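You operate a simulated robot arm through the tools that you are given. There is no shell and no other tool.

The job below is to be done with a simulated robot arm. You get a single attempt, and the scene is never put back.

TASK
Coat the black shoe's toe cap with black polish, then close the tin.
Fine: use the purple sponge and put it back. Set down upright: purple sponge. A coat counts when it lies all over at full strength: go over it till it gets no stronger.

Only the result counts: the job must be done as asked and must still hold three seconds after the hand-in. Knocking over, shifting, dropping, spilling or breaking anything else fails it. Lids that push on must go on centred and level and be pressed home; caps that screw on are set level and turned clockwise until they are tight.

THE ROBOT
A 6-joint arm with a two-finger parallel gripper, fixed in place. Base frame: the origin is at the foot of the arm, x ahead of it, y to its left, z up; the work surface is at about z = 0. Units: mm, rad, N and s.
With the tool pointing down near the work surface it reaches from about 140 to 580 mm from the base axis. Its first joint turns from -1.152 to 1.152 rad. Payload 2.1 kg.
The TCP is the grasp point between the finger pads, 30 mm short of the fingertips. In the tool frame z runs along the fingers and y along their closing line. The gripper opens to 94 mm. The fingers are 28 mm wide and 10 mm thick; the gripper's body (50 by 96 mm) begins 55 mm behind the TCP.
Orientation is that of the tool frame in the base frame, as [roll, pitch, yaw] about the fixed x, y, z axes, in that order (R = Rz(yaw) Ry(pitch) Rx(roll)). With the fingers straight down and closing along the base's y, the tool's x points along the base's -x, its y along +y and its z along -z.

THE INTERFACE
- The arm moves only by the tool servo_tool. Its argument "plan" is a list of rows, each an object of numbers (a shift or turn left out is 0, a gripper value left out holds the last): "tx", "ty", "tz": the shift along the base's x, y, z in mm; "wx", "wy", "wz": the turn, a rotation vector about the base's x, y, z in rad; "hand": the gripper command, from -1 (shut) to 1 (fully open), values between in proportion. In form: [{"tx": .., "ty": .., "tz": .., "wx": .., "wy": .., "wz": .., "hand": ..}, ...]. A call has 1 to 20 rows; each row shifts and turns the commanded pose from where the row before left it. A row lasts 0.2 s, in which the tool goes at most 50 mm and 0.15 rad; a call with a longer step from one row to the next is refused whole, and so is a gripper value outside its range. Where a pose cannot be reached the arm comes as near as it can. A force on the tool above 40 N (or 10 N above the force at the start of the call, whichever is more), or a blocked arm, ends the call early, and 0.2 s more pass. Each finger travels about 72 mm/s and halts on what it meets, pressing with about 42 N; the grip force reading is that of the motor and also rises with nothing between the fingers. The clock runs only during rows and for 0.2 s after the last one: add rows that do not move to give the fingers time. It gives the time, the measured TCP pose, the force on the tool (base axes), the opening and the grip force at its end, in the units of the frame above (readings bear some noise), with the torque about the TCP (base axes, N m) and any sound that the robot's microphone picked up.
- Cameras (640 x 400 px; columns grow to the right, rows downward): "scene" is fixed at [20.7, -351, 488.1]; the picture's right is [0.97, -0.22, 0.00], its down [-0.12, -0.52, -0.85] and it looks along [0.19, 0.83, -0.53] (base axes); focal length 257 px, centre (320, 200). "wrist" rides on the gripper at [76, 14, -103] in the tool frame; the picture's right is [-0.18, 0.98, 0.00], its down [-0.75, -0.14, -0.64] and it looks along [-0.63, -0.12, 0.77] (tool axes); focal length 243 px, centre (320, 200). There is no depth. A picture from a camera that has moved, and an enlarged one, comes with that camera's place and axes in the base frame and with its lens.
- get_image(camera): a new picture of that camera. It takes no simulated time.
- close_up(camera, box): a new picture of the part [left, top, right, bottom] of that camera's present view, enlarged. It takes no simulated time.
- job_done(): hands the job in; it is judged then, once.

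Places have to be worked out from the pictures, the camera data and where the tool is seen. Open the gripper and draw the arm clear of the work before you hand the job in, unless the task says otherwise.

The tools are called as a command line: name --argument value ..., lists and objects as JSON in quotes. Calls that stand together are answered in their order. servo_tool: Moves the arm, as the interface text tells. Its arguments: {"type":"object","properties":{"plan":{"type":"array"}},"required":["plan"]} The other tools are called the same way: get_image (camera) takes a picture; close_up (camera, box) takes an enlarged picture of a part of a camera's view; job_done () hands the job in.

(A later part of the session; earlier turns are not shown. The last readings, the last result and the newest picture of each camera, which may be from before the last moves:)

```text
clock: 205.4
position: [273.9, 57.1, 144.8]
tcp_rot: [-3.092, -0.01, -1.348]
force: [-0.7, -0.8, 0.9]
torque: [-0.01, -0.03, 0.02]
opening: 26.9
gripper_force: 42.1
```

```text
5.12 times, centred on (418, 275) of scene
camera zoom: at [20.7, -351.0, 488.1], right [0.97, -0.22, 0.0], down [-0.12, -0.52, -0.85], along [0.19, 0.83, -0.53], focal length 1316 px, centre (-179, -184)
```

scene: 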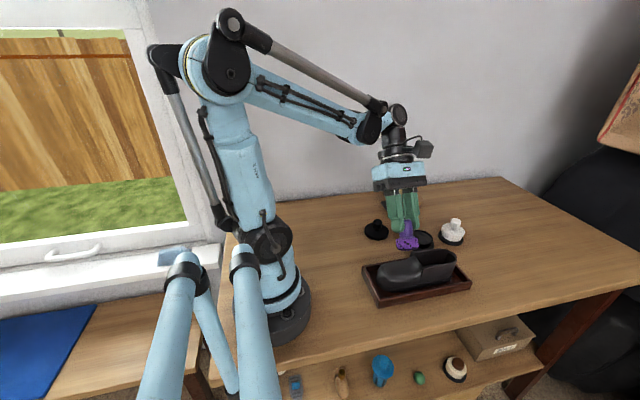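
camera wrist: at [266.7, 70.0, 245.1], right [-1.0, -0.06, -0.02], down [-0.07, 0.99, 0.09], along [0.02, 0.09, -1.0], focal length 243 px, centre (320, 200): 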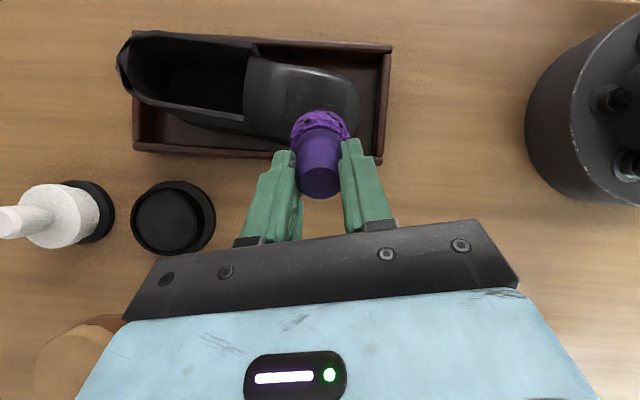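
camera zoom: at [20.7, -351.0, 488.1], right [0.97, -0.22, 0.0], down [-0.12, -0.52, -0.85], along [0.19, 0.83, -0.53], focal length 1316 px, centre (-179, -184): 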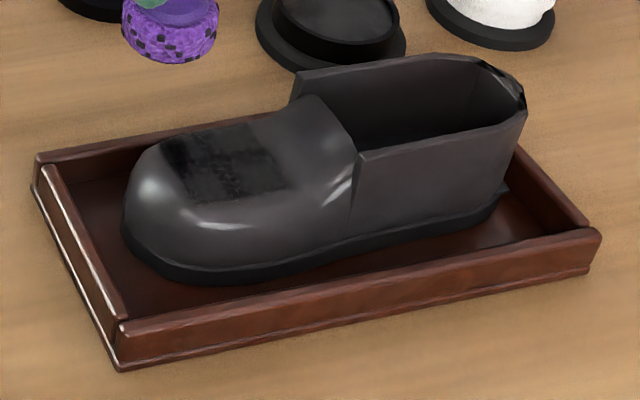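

The +x/−y quadrant is still a touch lighter. One more pass there: foam centre ≈ (298, 4), tilt (+0.25 about x, −0.1 more about y).

servo_tool --plan '[{"tx": 7, "ty": -34, "wx": 0.125, "wy": -0.05}, {"tx": 7.7, "ty": -34, "wx": 0.125, "wy": -0.05}, {"tz": -18}, {"tz": -10}, {}]'

servo_tool --plan '[{"tz": -2}]'

servo_tool --plan '[{"tz": -1.5}]'

```text
clock: 206.6
position: [289.2, -10.2, 118.0]
tcp_rot: [-2.938, 0.211, -1.334]
force: [0.0, 0.5, -0.2]
torque: [-0.02, -0.01, -0.03]
opening: 27.2
gripper_force: 41.1
```

```text
clock: 207.0
position: [289.0, -10.7, 116.2]
tcp_rot: [-2.937, 0.21, -1.334]
force: [-0.1, 0.3, 1.2]
torque: [0.01, -0.02, -0.02]
opening: 27.3
gripper_force: 42.2
```

```text
clock: 207.4
position: [289.0, -10.1, 113.2]
tcp_rot: [-2.937, 0.21, -1.333]
force: [0.4, -0.4, 0.4]
torque: [0.01, 0.01, -0.05]
opening: 27.1
gripper_force: 42.0
```

servo_tool --plan '[{"tz": -1.2}]'

servo_tool --plan '[{"tz": -1}]'

```text
clock: 207.8
position: [289.5, -10.4, 114.9]
tcp_rot: [-2.937, 0.21, -1.335]
force: [0.1, 0.6, -1.1]
torque: [-0.03, -0.03, -0.01]
opening: 26.7
gripper_force: 42.1
```

```text
clock: 208.2
position: [290.0, -9.2, 111.1]
tcp_rot: [-2.939, 0.211, -1.333]
force: [-2.3, -2.9, 15.6]
torque: [0.0, 0.33, 0.07]
opening: 27.2
gripper_force: 42.2
```

servo_tool --plan '[{"tz": 0.2}, {"tx": -3, "tz": -0.2}, {"tx": -3, "tz": -0.1}, {"tx": -3, "tz": -0.1}, {"ty": -0.5, "tz": 1.5}, {"tx": 6, "tz": 0.2}, {"tx": 6, "tz": 0.4}, {"ty": 0.5, "tz": -1.4}, {"tx": -3, "tz": -0.3}, {"tx": -3, "tz": -0.2}, {"tx": -3, "tz": -0.1}, {"ty": -0.5, "tz": 1.5}, {"tx": 6, "ty": -3, "tz": -0.3}, {"tx": 4, "tz": 0.3}, {"ty": 0.5, "tz": -1.4}, {"tx": -3, "tz": -0.3}, {"tx": -3, "tz": -0.2}, {"tx": -3, "tz": -0.1}]'

```text
clock: 212.0
position: [285.4, -11.9, 113.0]
tcp_rot: [-2.937, 0.212, -1.333]
force: [5.7, -0.9, 7.0]
torque: [-0.03, -0.29, -0.04]
opening: 26.7
gripper_force: 42.3
```

servo_tool --plan '[{"tz": -0.3}, {"tx": 3, "tz": 0.1}, {"tx": 3, "tz": 0.3}, {"tx": 3, "tz": 0.4}, {"tx": -3, "tz": -0.4}, {"tx": -3, "tz": -0.3}, {"tx": -3, "tz": -0.1}, {"ty": -2, "tz": -0.5}, {"ty": -2, "tz": -0.5}, {"tx": 3, "tz": 0.2}, {"tx": 3, "tz": 0.3}, {"tx": -3, "tz": -0.3}, {"tx": -3, "tz": -0.2}]'

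servo_tool --plan '[{"tz": 5}, {"tz": 27}, {"tx": -6, "ty": 34, "wx": -0.125, "wy": 0.05}, {"tx": -5, "ty": 36, "wx": -0.125, "wy": 0.05}, {}]'

close_up --camera "wrist" --box '[230, 0, 400, 120]'

close_up --camera "scene" --box '[355, 240, 480, 310]'

```text
clock: 214.0
position: [285.7, -14.0, 111.2]
tcp_rot: [-2.935, 0.22, -1.331]
force: [-0.3, -2.3, 10.6]
torque: [0.08, 0.17, 0.01]
opening: 27.1
gripper_force: 41.5
stopped in row 9: the force on the tool passed its limit at 43 N (the readings are from after the stop); the commanded pose is now the measured one
```

```text
clock: 215.2
position: [275.2, 55.3, 141.3]
tcp_rot: [-3.091, -0.004, -1.349]
force: [0.5, -0.8, -0.1]
torque: [0.02, -0.02, -0.03]
opening: 27.2
gripper_force: 41.9
```

```text
3.33 times, centred on (315, 60) of wrist
camera zoom: at [272.5, -24.1, 243.8], right [-1.0, -0.04, -0.05], down [-0.06, 0.76, 0.65], along [0.01, 0.65, -0.76], focal length 809 px, centre (337, 667)
```

zoom: 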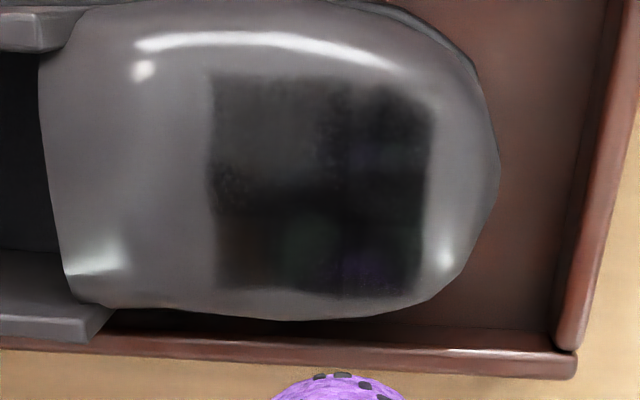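

```text
5.12 times, centred on (418, 275) of scene
camera zoom: at [20.7, -351.0, 488.1], right [0.97, -0.22, 0.0], down [-0.12, -0.52, -0.85], along [0.19, 0.83, -0.53], focal length 1316 px, centre (-179, -184)
```

zoom: 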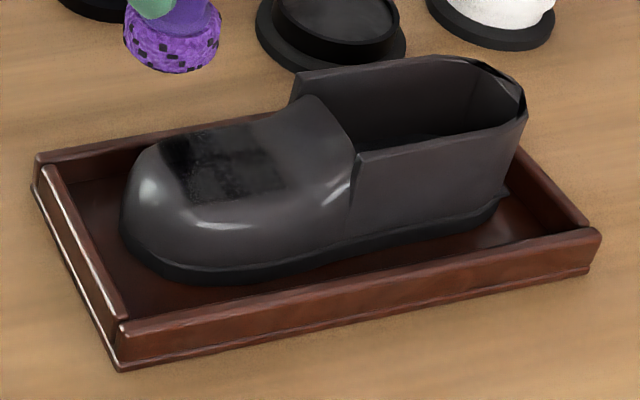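

Check from the −x viewpoint where reflections were smallest.

servo_tool --plan '[{"tx": -35}, {}]'

close_up --camera "wrist" --box '[160, 0, 360, 130]'

close_up --camera "wrist" --box '[230, 0, 330, 90]'

```text
clock: 215.8
position: [241.5, 55.1, 142.2]
tcp_rot: [-3.09, -0.001, -1.348]
force: [0.9, 0.6, -0.6]
torque: [0.02, 0.04, -0.01]
opening: 27.0
gripper_force: 41.5
```

```text
3.08 times, centred on (260, 65) of wrist
camera zoom: at [238.3, -23.3, 243.7], right [-1.0, -0.04, -0.05], down [-0.06, 0.76, 0.65], along [0.01, 0.65, -0.76], focal length 746 px, centre (505, 615)
```

zoom: 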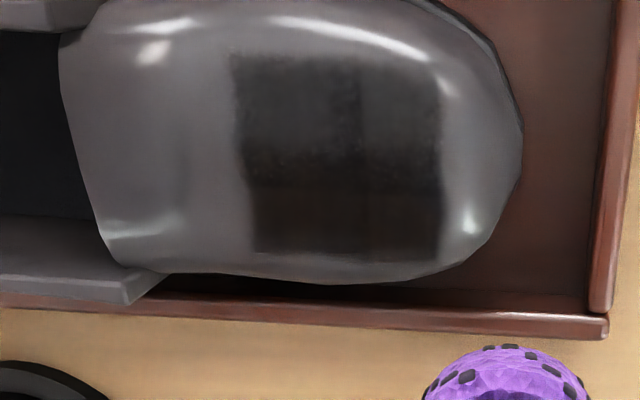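

```text
4.44 times, centred on (280, 45) of wrist
camera zoom: at [238.3, -23.3, 243.7], right [-1.0, -0.04, -0.05], down [-0.06, 0.76, 0.65], along [0.01, 0.65, -0.76], focal length 1078 px, centre (498, 889)
```

zoom: 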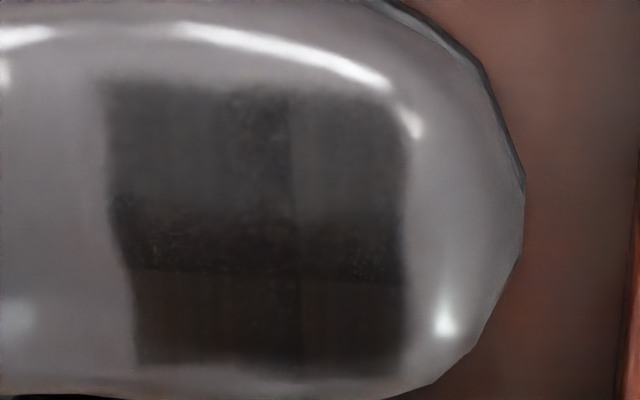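

close_up --camera "scene" --box '[380, 258, 412, 284]'

close_up --camera "scene" --box '[360, 245, 430, 300]'

```text
15.38 times, centred on (396, 271) of scene
camera zoom: at [20.7, -351.0, 488.1], right [0.97, -0.22, 0.0], down [-0.12, -0.52, -0.85], along [0.19, 0.83, -0.53], focal length 3954 px, centre (-849, -892)
```

zoom: 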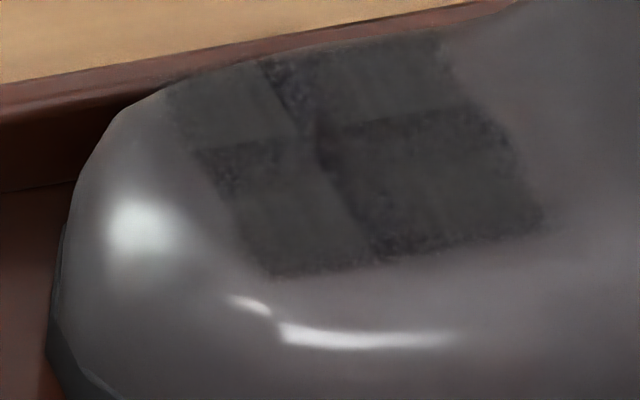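

```text
7.27 times, centred on (395, 272) of scene
camera zoom: at [20.7, -351.0, 488.1], right [0.97, -0.22, 0.0], down [-0.12, -0.52, -0.85], along [0.19, 0.83, -0.53], focal length 1869 px, centre (-226, -327)
```

zoom: 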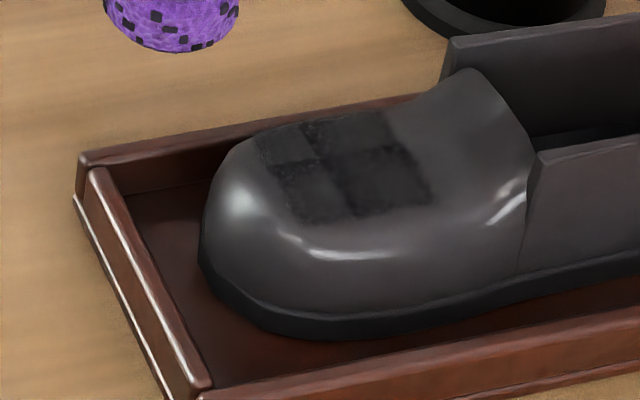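

All four facets now look equally dark – the earlier "black wedge" was only the gripper's reflection – so the coat appears saturated. The shoe sits about (+5, +5) mm from its start; I'll use one more tilted pass on the +y shoulder with −x strokes, which also nudges it back.

servo_tool --plan '[{"tx": 17, "ty": 13, "wx": -0.146}, {"tx": 17, "ty": 14, "wx": -0.146}, {"wx": -0.146}, {"wx": -0.146}, {"tz": -20}, {}]'

servo_tool --plan '[{"ty": -3.4, "tz": -5}, {"ty": -3.4, "tz": -5}, {"ty": -1.7, "tz": -2.5}]'

```text
clock: 217.2
position: [272.0, 83.3, 121.0]
tcp_rot: [3.045, -0.572, -1.307]
force: [-0.7, 0.1, -0.4]
torque: [0.02, 0.0, 0.02]
opening: 27.0
gripper_force: 41.6
```

```text
clock: 218.0
position: [272.4, 73.9, 110.2]
tcp_rot: [3.048, -0.569, -1.306]
force: [0.5, 0.1, -0.2]
torque: [0.02, -0.01, 0.0]
opening: 26.6
gripper_force: 41.5
```

servo_tool --plan '[{"ty": -1.7, "tz": -2.5}, {"ty": -1.1, "tz": -1.6}]'

servo_tool --plan '[{"ty": -1.1, "tz": -1.6}]'

servo_tool --plan '[{"ty": -0.7, "tz": -1}]'

```text
clock: 218.6
position: [273.3, 72.3, 106.5]
tcp_rot: [3.048, -0.569, -1.304]
force: [0.5, -0.4, 0.0]
torque: [0.02, 0.0, 0.01]
opening: 27.1
gripper_force: 42.0
```

```text
clock: 219.0
position: [274.5, 71.0, 104.9]
tcp_rot: [3.048, -0.568, -1.306]
force: [-0.5, 0.7, -0.7]
torque: [0.01, 0.02, 0.04]
opening: 27.2
gripper_force: 41.7
```

```text
clock: 219.4
position: [272.4, 70.5, 104.0]
tcp_rot: [3.048, -0.569, -1.305]
force: [0.4, -0.6, -0.4]
torque: [-0.04, 0.0, -0.02]
opening: 26.9
gripper_force: 41.7
```

servo_tool --plan '[{"ty": -0.9, "tz": -1.3}]'

servo_tool --plan '[{"ty": -0.8, "tz": -1.2}]'

servo_tool --plan '[{"ty": -0.6, "tz": -0.9}]'

```text
clock: 219.8
position: [273.1, 69.3, 102.1]
tcp_rot: [3.047, -0.569, -1.306]
force: [0.0, -0.5, 0.4]
torque: [0.04, 0.03, 0.0]
opening: 27.3
gripper_force: 42.1
```

```text
clock: 220.2
position: [274.2, 67.6, 100.8]
tcp_rot: [3.048, -0.569, -1.305]
force: [-0.3, 0.2, -0.2]
torque: [0.0, 0.01, -0.02]
opening: 27.0
gripper_force: 41.8
```

```text
clock: 220.6
position: [272.5, 67.7, 99.6]
tcp_rot: [3.048, -0.57, -1.305]
force: [-0.7, -0.1, -0.5]
torque: [0.02, -0.03, -0.01]
opening: 26.8
gripper_force: 42.0
```

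servo_tool --plan '[{"ty": -0.6, "tz": -0.9}]'

servo_tool --plan '[{"ty": -0.5, "tz": -0.7}]'

```text
clock: 221.0
position: [272.0, 66.8, 99.2]
tcp_rot: [3.046, -0.57, -1.305]
force: [0.2, -0.5, -0.7]
torque: [0.05, -0.01, 0.04]
opening: 27.3
gripper_force: 41.8
```

```text
clock: 221.4
position: [272.7, 67.1, 98.3]
tcp_rot: [3.048, -0.569, -1.306]
force: [-0.1, 0.8, -0.2]
torque: [-0.01, 0.01, 0.02]
opening: 26.9
gripper_force: 41.6
```

servo_tool --plan '[{"ty": -0.5, "tz": -0.7}]'

servo_tool --plan '[{"ty": -0.4, "tz": -0.6}]'

```text
clock: 221.8
position: [273.3, 65.7, 98.6]
tcp_rot: [3.047, -0.57, -1.306]
force: [-0.3, 0.4, 1.1]
torque: [0.0, 0.0, -0.01]
opening: 27.1
gripper_force: 42.0
```

```text
clock: 222.2
position: [273.0, 66.2, 96.6]
tcp_rot: [3.045, -0.569, -1.305]
force: [-1.7, 7.0, 9.9]
torque: [0.05, 0.15, -0.11]
opening: 27.0
gripper_force: 41.6
```

Contact 12 N on the +y shoulder. Drag −x with slight −y push.

servo_tool --plan '[{"ty": -0.3, "tz": -0.4}, {"tx": -2, "ty": -0.6}, {"tx": -2, "ty": -0.6}, {"tx": -2, "ty": -0.6}, {"tx": -2, "ty": -0.6}]'

close_up --camera "scene" --box '[355, 240, 480, 310]'

```text
clock: 223.5
position: [267.1, 62.8, 97.6]
tcp_rot: [3.054, -0.574, -1.306]
force: [0.1, 3.9, 8.0]
torque: [0.0, -0.05, 0.05]
opening: 27.0
gripper_force: 42.2
stopped in row 5: the force on the tool passed its limit at 40 N (the readings are from after the stop); the commanded pose is now the measured one
```

```text
5.12 times, centred on (418, 275) of scene
camera zoom: at [20.7, -351.0, 488.1], right [0.97, -0.22, 0.0], down [-0.12, -0.52, -0.85], along [0.19, 0.83, -0.53], focal length 1316 px, centre (-179, -184)
```

zoom: 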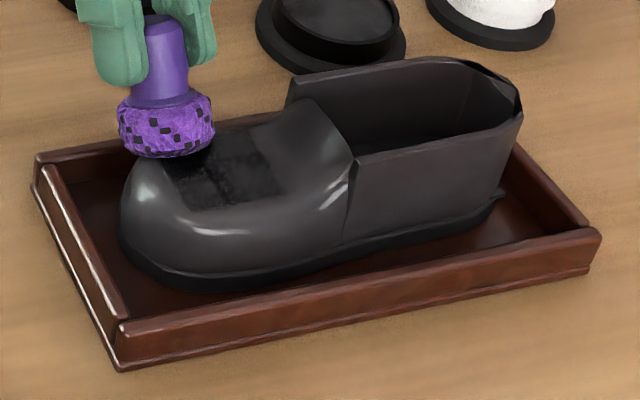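

The shoe is now within ~4 mm of its start. Retreat, set the tool vertical, and carry the sponge toward its home spot at (308.3, 319.7).

servo_tool --plan '[{"ty": 6, "tz": 9}, {"ty": 16, "tz": 24}, {"tz": 15, "wx": 0.1444}, {"tz": 10, "wx": 0.1444}, {"wx": 0.1444}, {"wx": 0.1444, "wy": 0.057}, {}]'

close_up --camera "scene" --box '[350, 170, 430, 250]'

get_image --camera "wrist"

```text
refused: row 6 steps farther than a row can; nothing moved
```

```text
5.00 times, centred on (390, 210) of scene
camera zoom: at [20.7, -351.0, 488.1], right [0.97, -0.22, 0.0], down [-0.12, -0.52, -0.85], along [0.19, 0.83, -0.53], focal length 1285 px, centre (-30, 150)
```

zoom: 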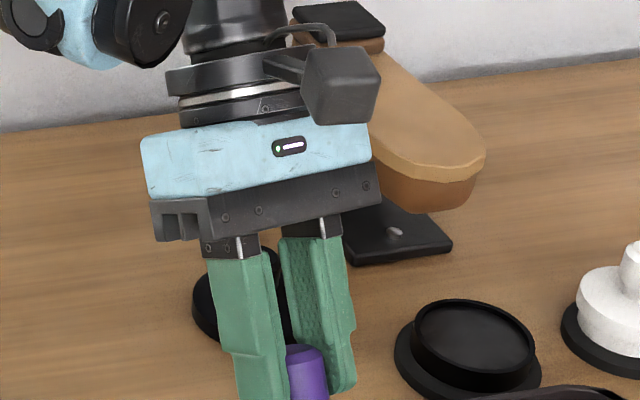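

```text
taken
camera wrist: at [263.8, 53.7, 225.5], right [-1.0, -0.06, -0.03], down [-0.07, 0.99, 0.12], along [0.02, 0.12, -0.99], focal length 243 px, centre (320, 200)
```

wrist: 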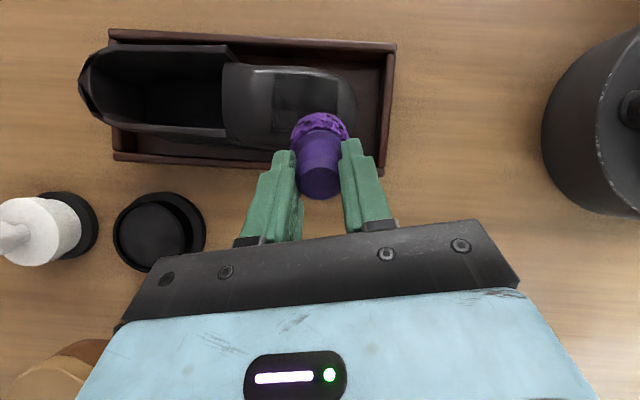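

The combined turn was slightly too large in one row; I split it and resend.

servo_tool --plan '[{"ty": 6, "tz": 9}, {"ty": 16, "tz": 24}, {"tz": 15, "wx": 0.1444}, {"tz": 10, "wx": 0.1444}, {"wx": 0.1444}, {"wx": 0.1444}, {"wy": 0.057}, {}]'

close_up --camera "scene" --box '[350, 170, 430, 250]'

close_up --camera "scene" --box '[355, 240, 480, 310]'

```text
clock: 225.3
position: [266.9, 85.3, 154.9]
tcp_rot: [3.141, 0.003, -1.349]
force: [-0.6, -0.7, 0.5]
torque: [-0.03, -0.01, 0.01]
opening: 27.0
gripper_force: 41.4
```

```text
5.00 times, centred on (390, 210) of scene
camera zoom: at [20.7, -351.0, 488.1], right [0.97, -0.22, 0.0], down [-0.12, -0.52, -0.85], along [0.19, 0.83, -0.53], focal length 1285 px, centre (-30, 150)
```

zoom: 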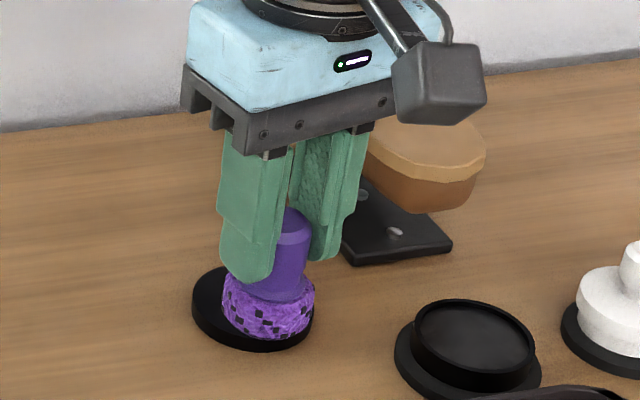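

```text
5.12 times, centred on (418, 275) of scene
camera zoom: at [20.7, -351.0, 488.1], right [0.97, -0.22, 0.0], down [-0.12, -0.52, -0.85], along [0.19, 0.83, -0.53], focal length 1316 px, centre (-179, -184)
```

zoom: 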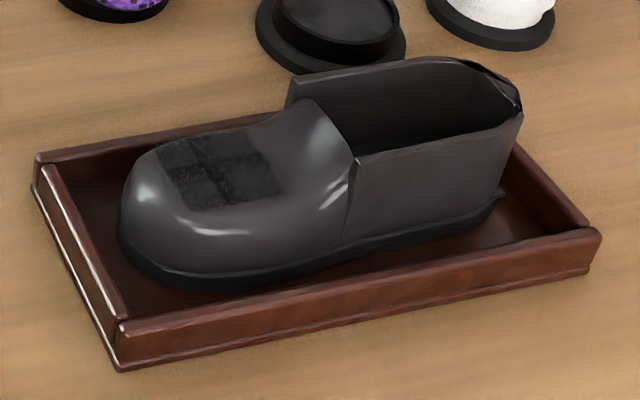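

Check the sponge's straightness in the grip with closer zooms.

close_up --camera "scene" --box '[370, 200, 400, 240]'

close_up --camera "wrist" --box '[240, 80, 400, 220]'

```text
10.00 times, centred on (385, 220) of scene
camera zoom: at [20.7, -351.0, 488.1], right [0.97, -0.22, 0.0], down [-0.12, -0.52, -0.85], along [0.19, 0.83, -0.53], focal length 2570 px, centre (-330, 0)
```

zoom: 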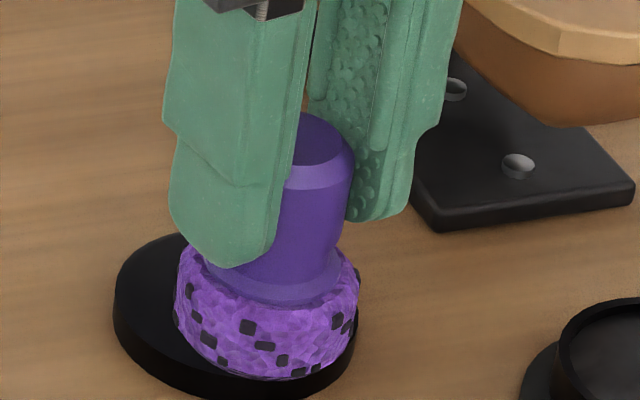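

```text
2.86 times, centred on (320, 150) of wrist
camera zoom: at [269.4, 6.9, 257.6], right [-1.0, -0.04, 0.0], down [-0.03, 0.76, 0.64], along [-0.02, 0.64, -0.76], focal length 693 px, centre (320, 343)
```

zoom: 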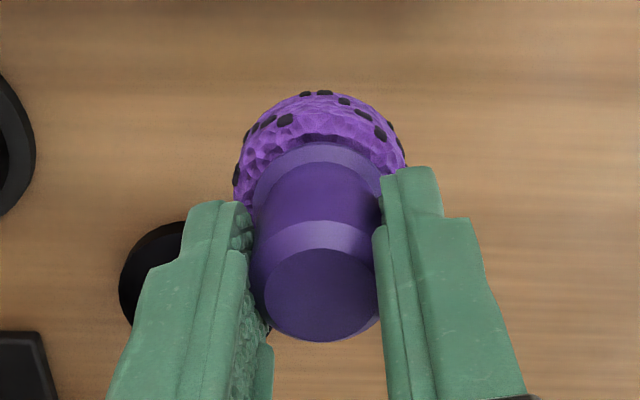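

The sponge is upright and centred in the grip. Carry it to its home position high above the lid, then lower.

servo_tool --plan '[{"tx": 8.3, "ty": 47}, {"tx": 8.3, "ty": 47}, {"tx": 8.3, "ty": 47}, {"tx": 8.3, "ty": 47}, {"tx": 8.2, "ty": 47.2}, {"tz": -25}, {"tz": -25}, {"tz": -20}, {}]'

close_up --camera "scene" --box '[335, 165, 385, 220]'

```text
clock: 227.3
position: [308.6, 322.0, 85.2]
tcp_rot: [-3.141, 0.0, -1.351]
force: [0.4, 0.5, -1.0]
torque: [0.01, -0.01, 0.02]
opening: 26.9
gripper_force: 42.3
```

```text
7.27 times, centred on (360, 192) of scene
camera zoom: at [20.7, -351.0, 488.1], right [0.97, -0.22, 0.0], down [-0.12, -0.52, -0.85], along [0.19, 0.83, -0.53], focal length 1869 px, centre (29, 254)
```

zoom: 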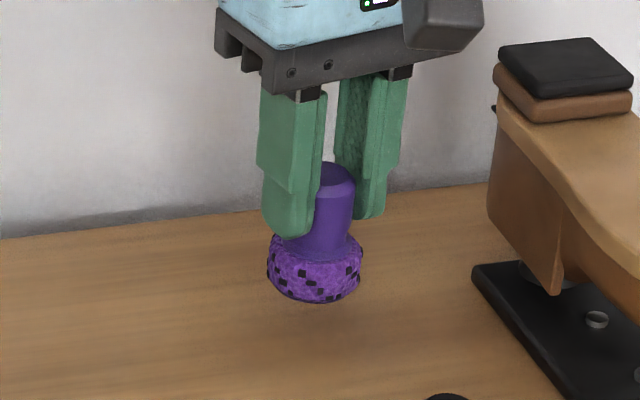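

Over home. Lower to near the table then step until contact.

servo_tool --plan '[{"ty": -0.7, "tz": -10}, {"tz": -7}, {"tz": -2}, {}]'

servo_tool --plan '[{"tz": -1.2}]'

servo_tool --plan '[{"tz": -1}]'

```text
clock: 228.3
position: [308.8, 319.8, 65.8]
tcp_rot: [-3.14, 0.003, -1.348]
force: [-0.1, 0.5, -0.6]
torque: [0.04, 0.02, 0.03]
opening: 27.0
gripper_force: 41.8
```

```text
clock: 228.7
position: [308.8, 318.1, 64.5]
tcp_rot: [-3.14, 0.002, -1.349]
force: [-0.8, -0.2, -0.1]
torque: [-0.02, -0.06, 0.01]
opening: 27.1
gripper_force: 41.6
```

```text
clock: 229.1
position: [308.2, 319.2, 63.7]
tcp_rot: [-3.141, 0.002, -1.348]
force: [0.6, 0.0, -0.8]
torque: [0.0, 0.01, -0.01]
opening: 27.1
gripper_force: 42.4
```

servo_tool --plan '[{"tz": -0.8}]'

servo_tool --plan '[{"tz": -0.7}]'

```text
clock: 229.5
position: [308.3, 318.8, 63.1]
tcp_rot: [-3.141, 0.001, -1.349]
force: [-1.2, -1.5, 20.7]
torque: [-0.37, -0.11, -0.03]
opening: 27.1
gripper_force: 42.3
```

```text
clock: 229.9
position: [309.3, 319.3, 63.1]
tcp_rot: [-3.14, 0.003, -1.349]
force: [-0.1, -0.4, 37.5]
torque: [-0.48, -0.22, 0.0]
opening: 27.2
gripper_force: 42.1
```

Down on the table (37 N). Ease up 1 mm and open slowly so the sponge settles flat, then rise.

servo_tool --plan '[{"tz": 0.9}, {}, {"hand": -0.38}, {"hand": -0.3}, {"hand": -0.2}, {"hand": 0}, {"hand": 0.2}, {}]'

close_up --camera "scene" --box '[340, 180, 380, 220]'

close_up --camera "wrist" --box '[240, 80, 400, 220]'

```text
clock: 231.7
position: [309.2, 319.8, 63.0]
tcp_rot: [-3.14, 0.002, -1.349]
force: [0.9, 0.3, 0.0]
torque: [0.0, -0.04, 0.0]
opening: 56.5
gripper_force: 0.0
```

```text
10.00 times, centred on (360, 200) of scene
camera zoom: at [20.7, -351.0, 488.1], right [0.97, -0.22, 0.0], down [-0.12, -0.52, -0.85], along [0.19, 0.83, -0.53], focal length 2570 px, centre (-80, 200)
```

zoom: 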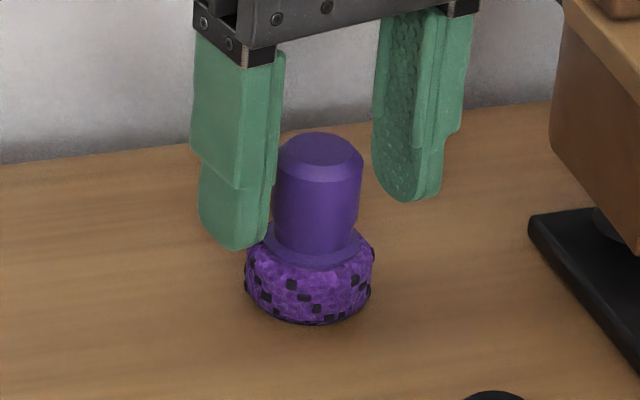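

```text
2.86 times, centred on (320, 150) of wrist
camera zoom: at [310.9, 241.5, 165.5], right [-1.0, -0.04, 0.0], down [-0.03, 0.76, 0.64], along [-0.02, 0.64, -0.77], focal length 693 px, centre (320, 343)
```

zoom: 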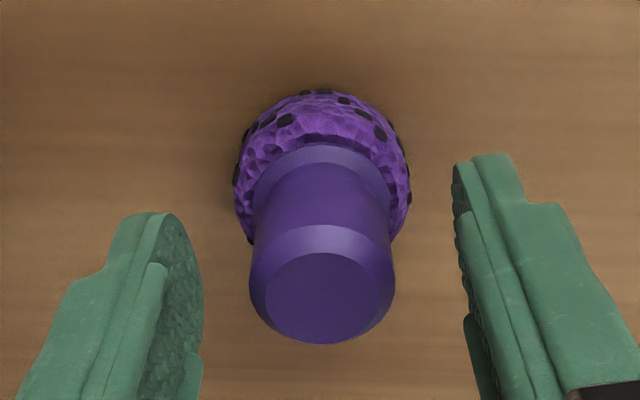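

Sponge stands upright at its home spot. Rise and go to the lid at ≈ (315.3, 194).

servo_tool --plan '[{"tz": 10}, {"tz": 40}, {"tz": 40}, {"tx": 2, "ty": -42}, {"tx": 2, "ty": -42}, {"tx": 2, "ty": -41.5}, {"tz": -40}, {}]'

close_up --camera "wrist" --box '[240, 40, 400, 200]'

get_image --camera "scene"

```text
clock: 233.5
position: [314.2, 194.2, 112.8]
tcp_rot: [3.141, 0.003, -1.349]
force: [-0.2, 1.5, 0.3]
torque: [0.02, -0.02, 0.0]
opening: 56.3
gripper_force: 0.0
```

```text
2.50 times, centred on (320, 120) of wrist
camera zoom: at [316.4, 116.4, 215.9], right [-1.0, -0.04, 0.0], down [-0.03, 0.76, 0.64], along [-0.02, 0.64, -0.77], focal length 606 px, centre (320, 400)
```

zoom: 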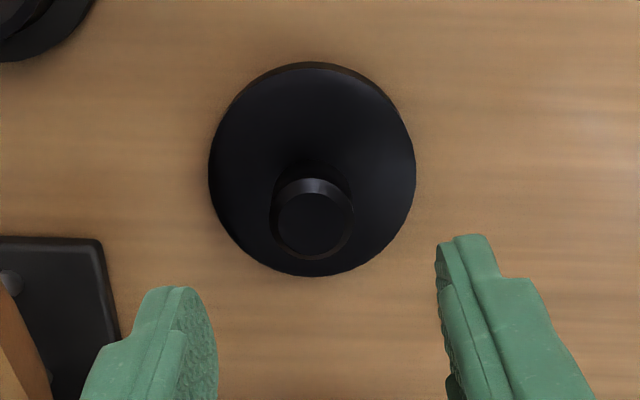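

```text
taken
```

scene: 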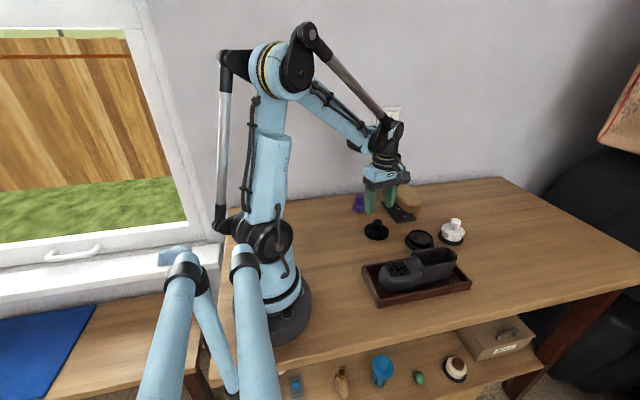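

Lid knob is ~1.4 mm toward +x. Adjust and descend; also zoom on the toe since the scene shows some pattern there.

servo_tool --plan '[{"tx": 1.4, "tz": -30}, {"tz": -25}, {"tz": -9}, {}]'

close_up --camera "wrist" --box '[240, 80, 400, 220]'

close_up --camera "scene" --box '[360, 245, 430, 300]'

```text
clock: 234.5
position: [316.9, 193.6, 49.5]
tcp_rot: [-3.14, 0.002, -1.349]
force: [-0.1, 0.7, -0.5]
torque: [0.01, 0.0, 0.0]
opening: 56.3
gripper_force: 0.1
```

```text
2.86 times, centred on (320, 150) of wrist
camera zoom: at [318.5, 116.3, 151.6], right [-1.0, -0.04, 0.0], down [-0.03, 0.76, 0.64], along [-0.02, 0.64, -0.77], focal length 693 px, centre (320, 343)
```

zoom: 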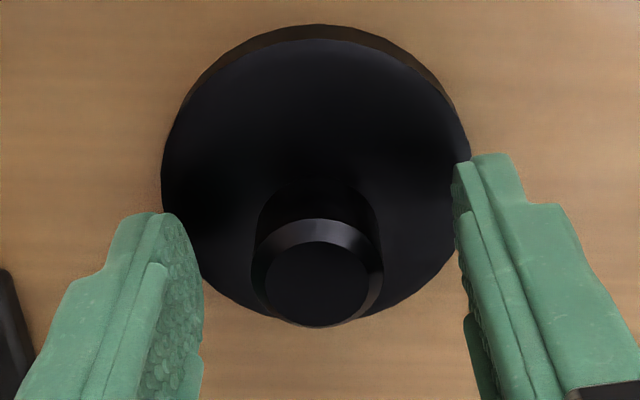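

```text
7.27 times, centred on (395, 272) of scene
camera zoom: at [20.7, -351.0, 488.1], right [0.97, -0.22, 0.0], down [-0.12, -0.52, -0.85], along [0.19, 0.83, -0.53], focal length 1869 px, centre (-226, -327)
```

zoom: 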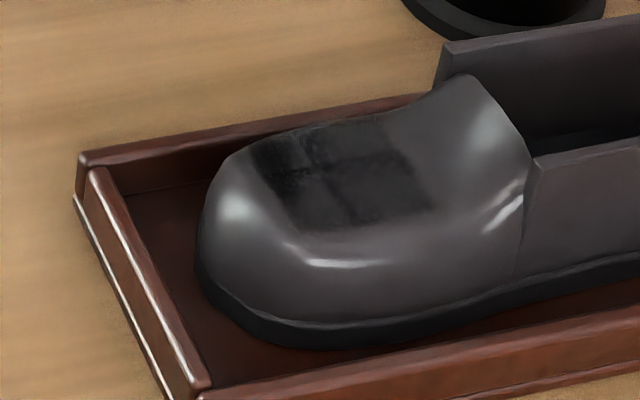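

close_up --camera "scene" --box '[380, 258, 412, 284]'

```text
15.38 times, centred on (396, 271) of scene
camera zoom: at [20.7, -351.0, 488.1], right [0.97, -0.22, 0.0], down [-0.12, -0.52, -0.85], along [0.19, 0.83, -0.53], focal length 3954 px, centre (-849, -892)
```

zoom: 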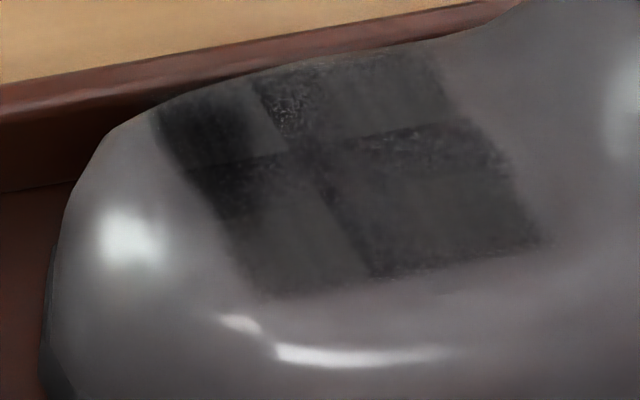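

Coat looks even across the patch. Now grasp the lid: small −1 mm y shift, lower to TCP ≈ 43 and close gradually.

servo_tool --plan '[{"ty": -1, "tz": -3}, {"tz": -3, "hand": 0}, {"hand": -0.2}, {"hand": -0.35}, {"hand": -0.45}, {"hand": -1}, {}, {}]'

close_up --camera "wrist" --box '[240, 80, 400, 220]'

```text
clock: 236.3
position: [316.2, 192.3, 43.6]
tcp_rot: [3.14, 0.002, -1.349]
force: [0.5, -0.3, 0.2]
torque: [0.0, 0.02, 0.04]
opening: 25.1
gripper_force: 41.6
```

```text
2.86 times, centred on (320, 150) of wrist
camera zoom: at [318.3, 115.1, 146.3], right [-1.0, -0.04, 0.0], down [-0.03, 0.76, 0.64], along [-0.02, 0.64, -0.77], focal length 693 px, centre (320, 343)
```

zoom: 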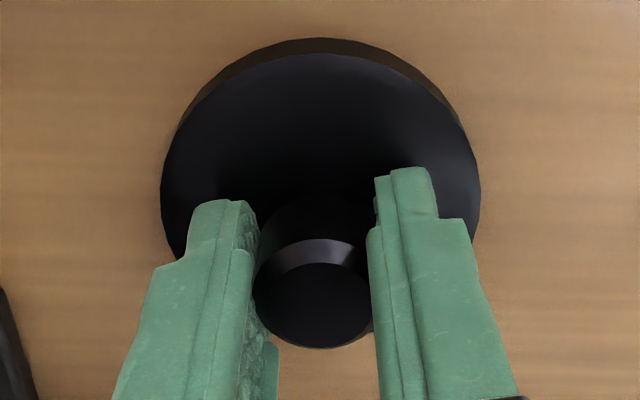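

Lid gripped (TCP z ≈ 43.3 with lid on table). Check whether the tin has moved since the lid was removed by repeating the earlier close-up.

close_up --camera "scene" --box '[406, 222, 434, 250]'

close_up --camera "scene" --box '[400, 212, 440, 252]'

```text
14.29 times, centred on (420, 236) of scene
camera zoom: at [20.7, -351.0, 488.1], right [0.97, -0.22, 0.0], down [-0.12, -0.52, -0.85], along [0.19, 0.83, -0.53], focal length 3672 px, centre (-1109, -314)
```

zoom: 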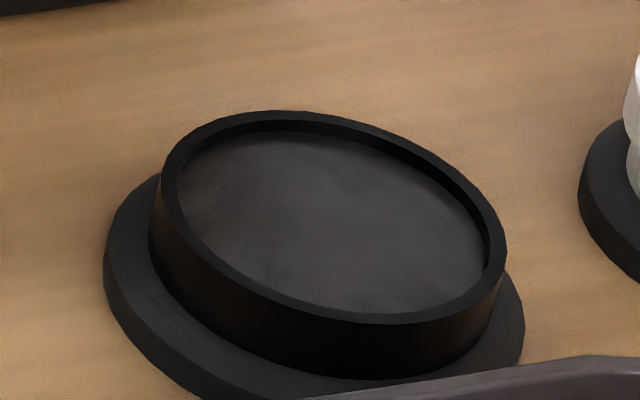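

```text
10.00 times, centred on (420, 232) of scene
camera zoom: at [20.7, -351.0, 488.1], right [0.97, -0.22, 0.0], down [-0.12, -0.52, -0.85], along [0.19, 0.83, -0.53], focal length 2570 px, centre (-680, -120)
```

zoom: 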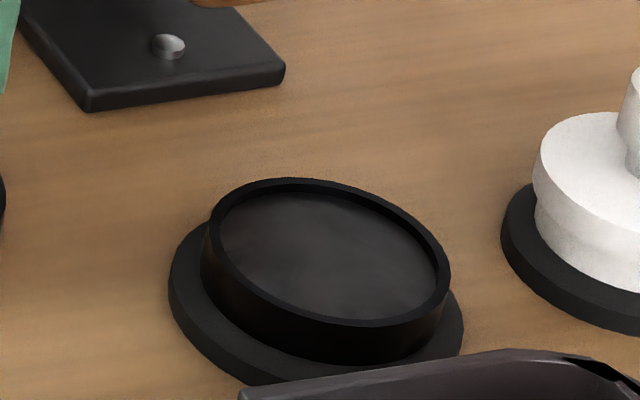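

The tin hasn't moved at all. Lift the lid and carry it back over the tin at ≈ (416, 122.6).

servo_tool --plan '[{"tz": 5}, {"tz": 25}, {"tz": 30}, {"tz": 17}, {"tx": 25, "ty": -17.4}, {"tx": 25, "ty": -17.4}, {"tx": 25, "ty": -17.4}, {"tx": 25, "ty": -17.4}, {"tz": -20}, {}]'

close_up --camera "wrist" --box '[240, 40, 400, 200]'

close_up --camera "scene" --box '[395, 195, 445, 255]'

```text
clock: 238.5
position: [415.0, 122.8, 99.0]
tcp_rot: [-3.142, 0.003, -1.349]
force: [0.4, -0.7, -0.5]
torque: [-0.02, -0.01, 0.03]
opening: 25.1
gripper_force: 41.7
```

```text
2.50 times, centred on (320, 120) of wrist
camera zoom: at [417.9, 44.8, 202.3], right [-1.0, -0.04, 0.0], down [-0.03, 0.76, 0.64], along [-0.02, 0.64, -0.77], focal length 606 px, centre (320, 400)
```

zoom: 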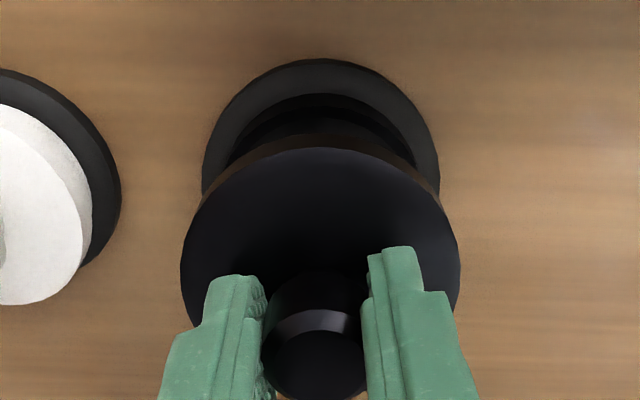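

```text
6.67 times, centred on (420, 225) of scene
camera zoom: at [20.7, -351.0, 488.1], right [0.97, -0.22, 0.0], down [-0.12, -0.52, -0.85], along [0.19, 0.83, -0.53], focal length 1714 px, centre (-347, 33)
```

zoom: 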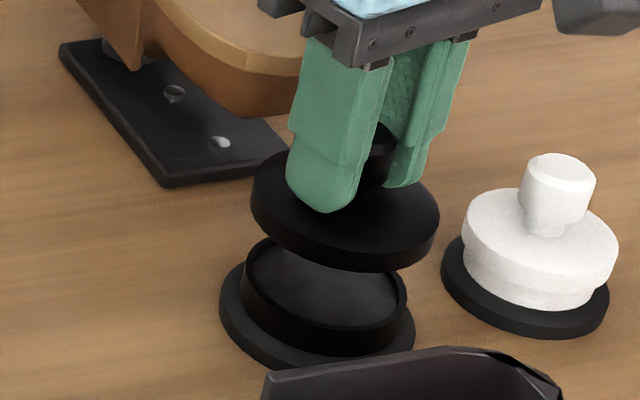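

Lid is hovering over the tin, alignment looks within ~1 mm. Zoom in to refine from the scene camera.

close_up --camera "scene" --box '[402, 215, 437, 250]'

close_up --camera "wrist" --box '[280, 50, 360, 130]'

```text
11.43 times, centred on (420, 232) of scene
camera zoom: at [20.7, -351.0, 488.1], right [0.97, -0.22, 0.0], down [-0.12, -0.52, -0.85], along [0.19, 0.83, -0.53], focal length 2938 px, centre (-817, -171)
```

zoom: 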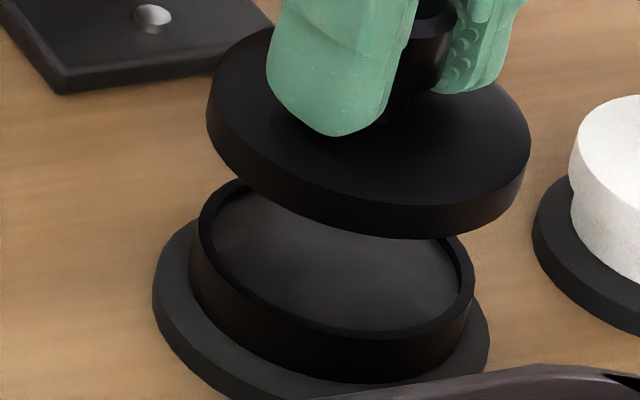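

```text
5.00 times, centred on (320, 90) of wrist
camera zoom: at [417.9, 44.8, 202.3], right [-1.0, -0.04, 0.0], down [-0.03, 0.76, 0.64], along [-0.02, 0.64, -0.77], focal length 1213 px, centre (320, 750)
```

zoom: 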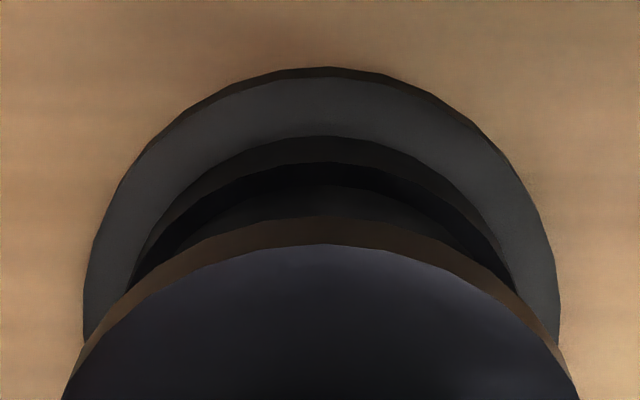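

Alignment is within ~0.5 mm in x and y. Shift −0.4 mm in y and lower onto the tin.

servo_tool --plan '[{"ty": -0.4, "tz": -15}, {"tz": -12}, {"tz": -5}, {}]'

servo_tool --plan '[{"tz": -1.5}]'

servo_tool --plan '[{"tz": -1}]'

```text
clock: 239.5
position: [416.5, 122.4, 67.5]
tcp_rot: [3.141, 0.002, -1.349]
force: [0.0, -0.5, -0.7]
torque: [-0.02, -0.01, -0.01]
opening: 24.9
gripper_force: 42.4
```

```text
clock: 239.9
position: [415.5, 122.8, 66.1]
tcp_rot: [3.141, 0.002, -1.348]
force: [0.8, -0.4, -0.5]
torque: [-0.01, 0.0, -0.02]
opening: 25.0
gripper_force: 42.3
```

```text
clock: 240.3
position: [415.7, 122.5, 66.1]
tcp_rot: [3.141, 0.001, -1.35]
force: [0.1, 0.1, 0.4]
torque: [0.02, 0.0, 0.0]
opening: 24.8
gripper_force: 42.0
```

servo_tool --plan '[{"tz": -1}]'

servo_tool --plan '[{"tz": -1}]'

close_up --camera "scene" --box '[406, 222, 434, 250]'

```text
clock: 240.7
position: [415.2, 123.3, 64.7]
tcp_rot: [3.141, 0.001, -1.35]
force: [0.1, -0.3, -0.1]
torque: [0.02, -0.01, 0.01]
opening: 25.0
gripper_force: 42.5
```

```text
clock: 241.1
position: [415.4, 122.4, 63.0]
tcp_rot: [-3.14, 0.004, -1.348]
force: [-0.4, -0.1, -1.1]
torque: [-0.02, 0.0, -0.03]
opening: 24.8
gripper_force: 42.5
```

```text
14.29 times, centred on (420, 236) of scene
camera zoom: at [20.7, -351.0, 488.1], right [0.97, -0.22, 0.0], down [-0.12, -0.52, -0.85], along [0.19, 0.83, -0.53], focal length 3672 px, centre (-1109, -314)
```

zoom: 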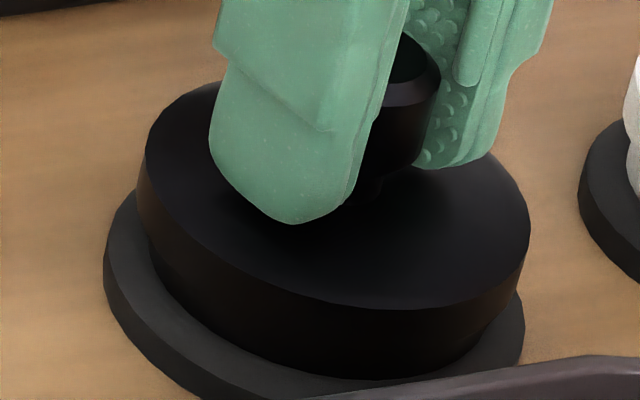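

Lid is a few mm above its seat. Continue lowering until contact.

servo_tool --plan '[{"tz": -0.8}]'

servo_tool --plan '[{"tz": -0.8}]'

```text
clock: 241.5
position: [415.7, 122.3, 62.8]
tcp_rot: [-3.141, 0.001, -1.35]
force: [-0.7, 0.5, -0.5]
torque: [-0.02, 0.03, 0.0]
opening: 24.8
gripper_force: 42.1
```

```text
clock: 241.9
position: [415.9, 122.5, 62.8]
tcp_rot: [-3.14, 0.002, -1.349]
force: [-0.7, -0.2, -0.5]
torque: [0.0, -0.02, -0.04]
opening: 24.8
gripper_force: 42.1
```

servo_tool --plan '[{"tz": -0.8}]'

servo_tool --plan '[{"tz": -0.7}]'

```text
clock: 242.3
position: [415.1, 120.9, 59.5]
tcp_rot: [3.139, 0.0, -1.351]
force: [-3.8, -7.6, 3.8]
torque: [-0.13, 0.04, 0.04]
opening: 24.7
gripper_force: 42.2
```

```text
clock: 242.7
position: [415.4, 122.4, 60.4]
tcp_rot: [3.14, 0.0, -1.351]
force: [-7.8, -11.7, 20.6]
torque: [-0.3, 0.18, 0.04]
opening: 24.7
gripper_force: 42.4
```

Contact with side forces (−8, −12 N), so the lid is slightly too far +x/+y. Raise a touch and shift −0.5/−0.8 mm.

servo_tool --plan '[{"tz": 1.0}, {"tx": -0.5, "ty": -0.8}]'

servo_tool --plan '[{"tz": -0.6}]'

```text
clock: 243.3
position: [414.6, 123.2, 61.9]
tcp_rot: [-3.139, 0.006, -1.347]
force: [-1.7, -1.6, -1.0]
torque: [-0.02, 0.03, 0.0]
opening: 24.8
gripper_force: 42.6
```

```text
clock: 243.7
position: [414.5, 121.8, 61.5]
tcp_rot: [3.141, 0.001, -1.348]
force: [0.1, -0.9, -0.7]
torque: [-0.02, 0.01, 0.01]
opening: 25.0
gripper_force: 42.1
```

servo_tool --plan '[{"tz": -0.6}]'

servo_tool --plan '[{"tz": -0.6}]'

```text
clock: 244.1
position: [415.0, 120.7, 60.1]
tcp_rot: [-3.141, 0.002, -1.35]
force: [0.5, -4.3, -0.8]
torque: [-0.04, -0.04, 0.03]
opening: 25.0
gripper_force: 42.2
```

```text
clock: 244.5
position: [415.7, 122.4, 60.2]
tcp_rot: [-3.141, 0.001, -1.35]
force: [-0.4, -3.6, 16.9]
torque: [-0.09, 0.08, 0.02]
opening: 24.7
gripper_force: 41.6
```

Nearly pure vertical contact now. Check the picture before turning.

close_up --camera "scene" --box '[406, 222, 434, 250]'

close_up --camera "wrist" --box '[270, 50, 370, 150]'

```text
14.29 times, centred on (420, 236) of scene
camera zoom: at [20.7, -351.0, 488.1], right [0.97, -0.22, 0.0], down [-0.12, -0.52, -0.85], along [0.19, 0.83, -0.53], focal length 3672 px, centre (-1109, -314)
```

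zoom: 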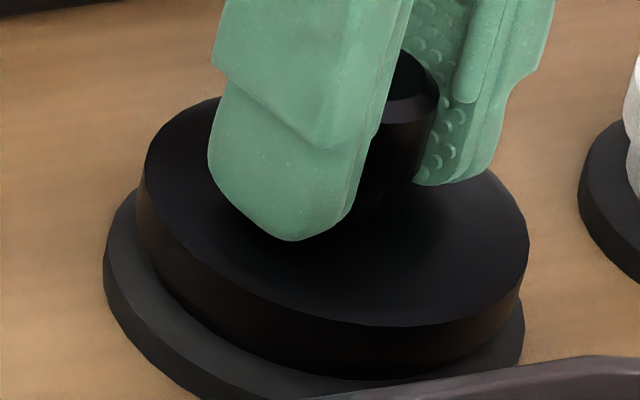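

```text
4.00 times, centred on (320, 100) of wrist
camera zoom: at [417.8, 43.7, 162.8], right [-1.0, -0.04, 0.0], down [-0.03, 0.76, 0.64], along [-0.02, 0.64, -0.77], focal length 970 px, centre (320, 600)
```

zoom: 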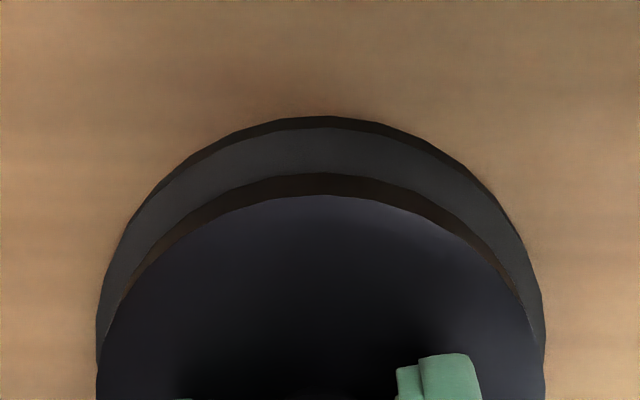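

The lid looks seated level at the original height. Now turn clockwise in steps, watching torque (and any sound).

servo_tool --plan '[{"tz": 0.3}, {"wz": -0.15}, {"wz": -0.15}, {"wz": -0.15}, {"wz": -0.15}]'

servo_tool --plan '[{"wz": -0.15}, {"wz": -0.15}, {"wz": -0.15}, {"wz": -0.15}]'

```text
clock: 245.7
position: [415.3, 122.6, 59.6]
tcp_rot: [-3.141, 0.004, -1.952]
force: [-1.5, -0.2, -0.7]
torque: [-0.02, 0.01, -0.02]
opening: 26.0
gripper_force: 41.9
```

```text
clock: 246.7
position: [414.3, 121.3, 60.0]
tcp_rot: [-3.142, 0.001, -2.553]
force: [0.3, 1.6, -1.7]
torque: [0.14, 0.05, 0.33]
opening: 26.3
gripper_force: 42.7
```

Torque rises to 0.33 N·m and the opening grew to 26.3, so the knob seems to resist. Look at the lid.

close_up --camera "scene" --box '[406, 222, 434, 250]'

close_up --camera "wrist" --box '[240, 60, 400, 200]'

```text
14.29 times, centred on (420, 236) of scene
camera zoom: at [20.7, -351.0, 488.1], right [0.97, -0.22, 0.0], down [-0.12, -0.52, -0.85], along [0.19, 0.83, -0.53], focal length 3672 px, centre (-1109, -314)
```

zoom: 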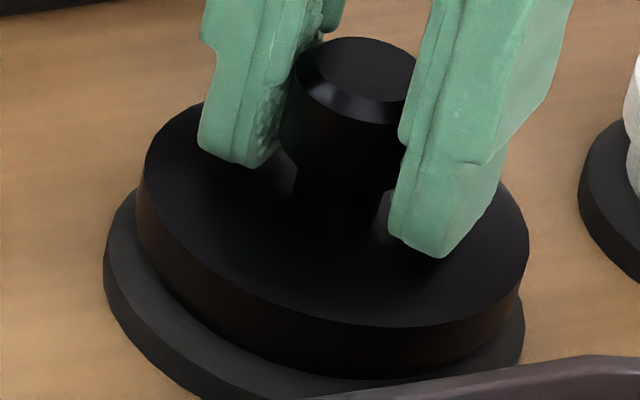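

```text
2.86 times, centred on (320, 130) of wrist
camera zoom: at [343.0, 90.8, 162.5], right [-0.39, 0.92, 0.0], down [0.7, 0.3, 0.64], along [0.59, 0.25, -0.77], focal length 693 px, centre (320, 400)
```

zoom: 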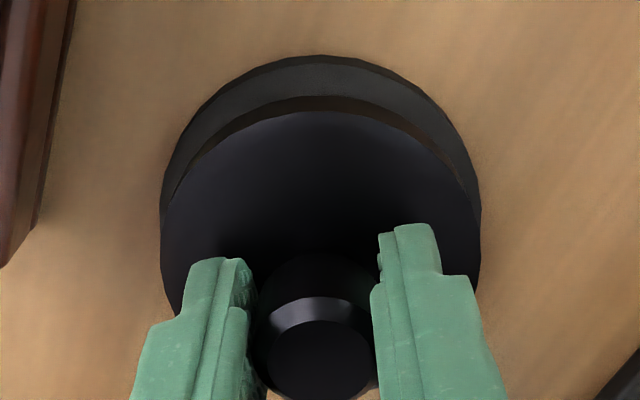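

Lid sits level. Continue turning clockwise and watch torque.

servo_tool --plan '[{"wz": -0.15}, {"wz": -0.15}]'

servo_tool --plan '[{"wz": -0.15}, {"wz": -0.15}]'

```text
clock: 247.3
position: [414.9, 120.8, 61.3]
tcp_rot: [3.141, 0.002, -2.849]
force: [-3.8, 3.8, -1.3]
torque: [0.18, 0.1, -0.05]
opening: 25.7
gripper_force: 41.8
```

```text
clock: 247.9
position: [415.1, 121.3, 59.8]
tcp_rot: [-3.142, 0.002, 3.135]
force: [-3.3, 6.8, 2.1]
torque: [0.27, 0.08, 0.54]
opening: 25.5
gripper_force: 41.1
```

servo_tool --plan '[{"wz": -0.1}, {"wz": -0.1}]'

servo_tool --plan '[{"wz": -0.1}, {"wz": -0.1}]'

close_up --camera "scene" --box '[406, 222, 434, 250]'

```text
clock: 248.5
position: [414.6, 121.6, 60.9]
tcp_rot: [-3.138, 0.002, 2.933]
force: [-0.9, 7.4, -2.7]
torque: [0.34, 0.04, 0.42]
opening: 26.7
gripper_force: 41.8
```

```text
clock: 249.1
position: [415.4, 121.9, 59.7]
tcp_rot: [3.141, 0.001, 2.73]
force: [-1.1, 8.4, 1.1]
torque: [0.32, 0.0, 0.11]
opening: 26.0
gripper_force: 41.7
```

```text
14.29 times, centred on (420, 236) of scene
camera zoom: at [20.7, -351.0, 488.1], right [0.97, -0.22, 0.0], down [-0.12, -0.52, -0.85], along [0.19, 0.83, -0.53], focal length 3672 px, centre (-1109, -314)
```

zoom: 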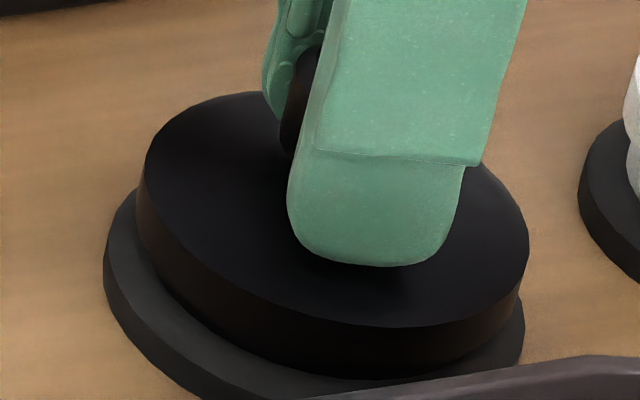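

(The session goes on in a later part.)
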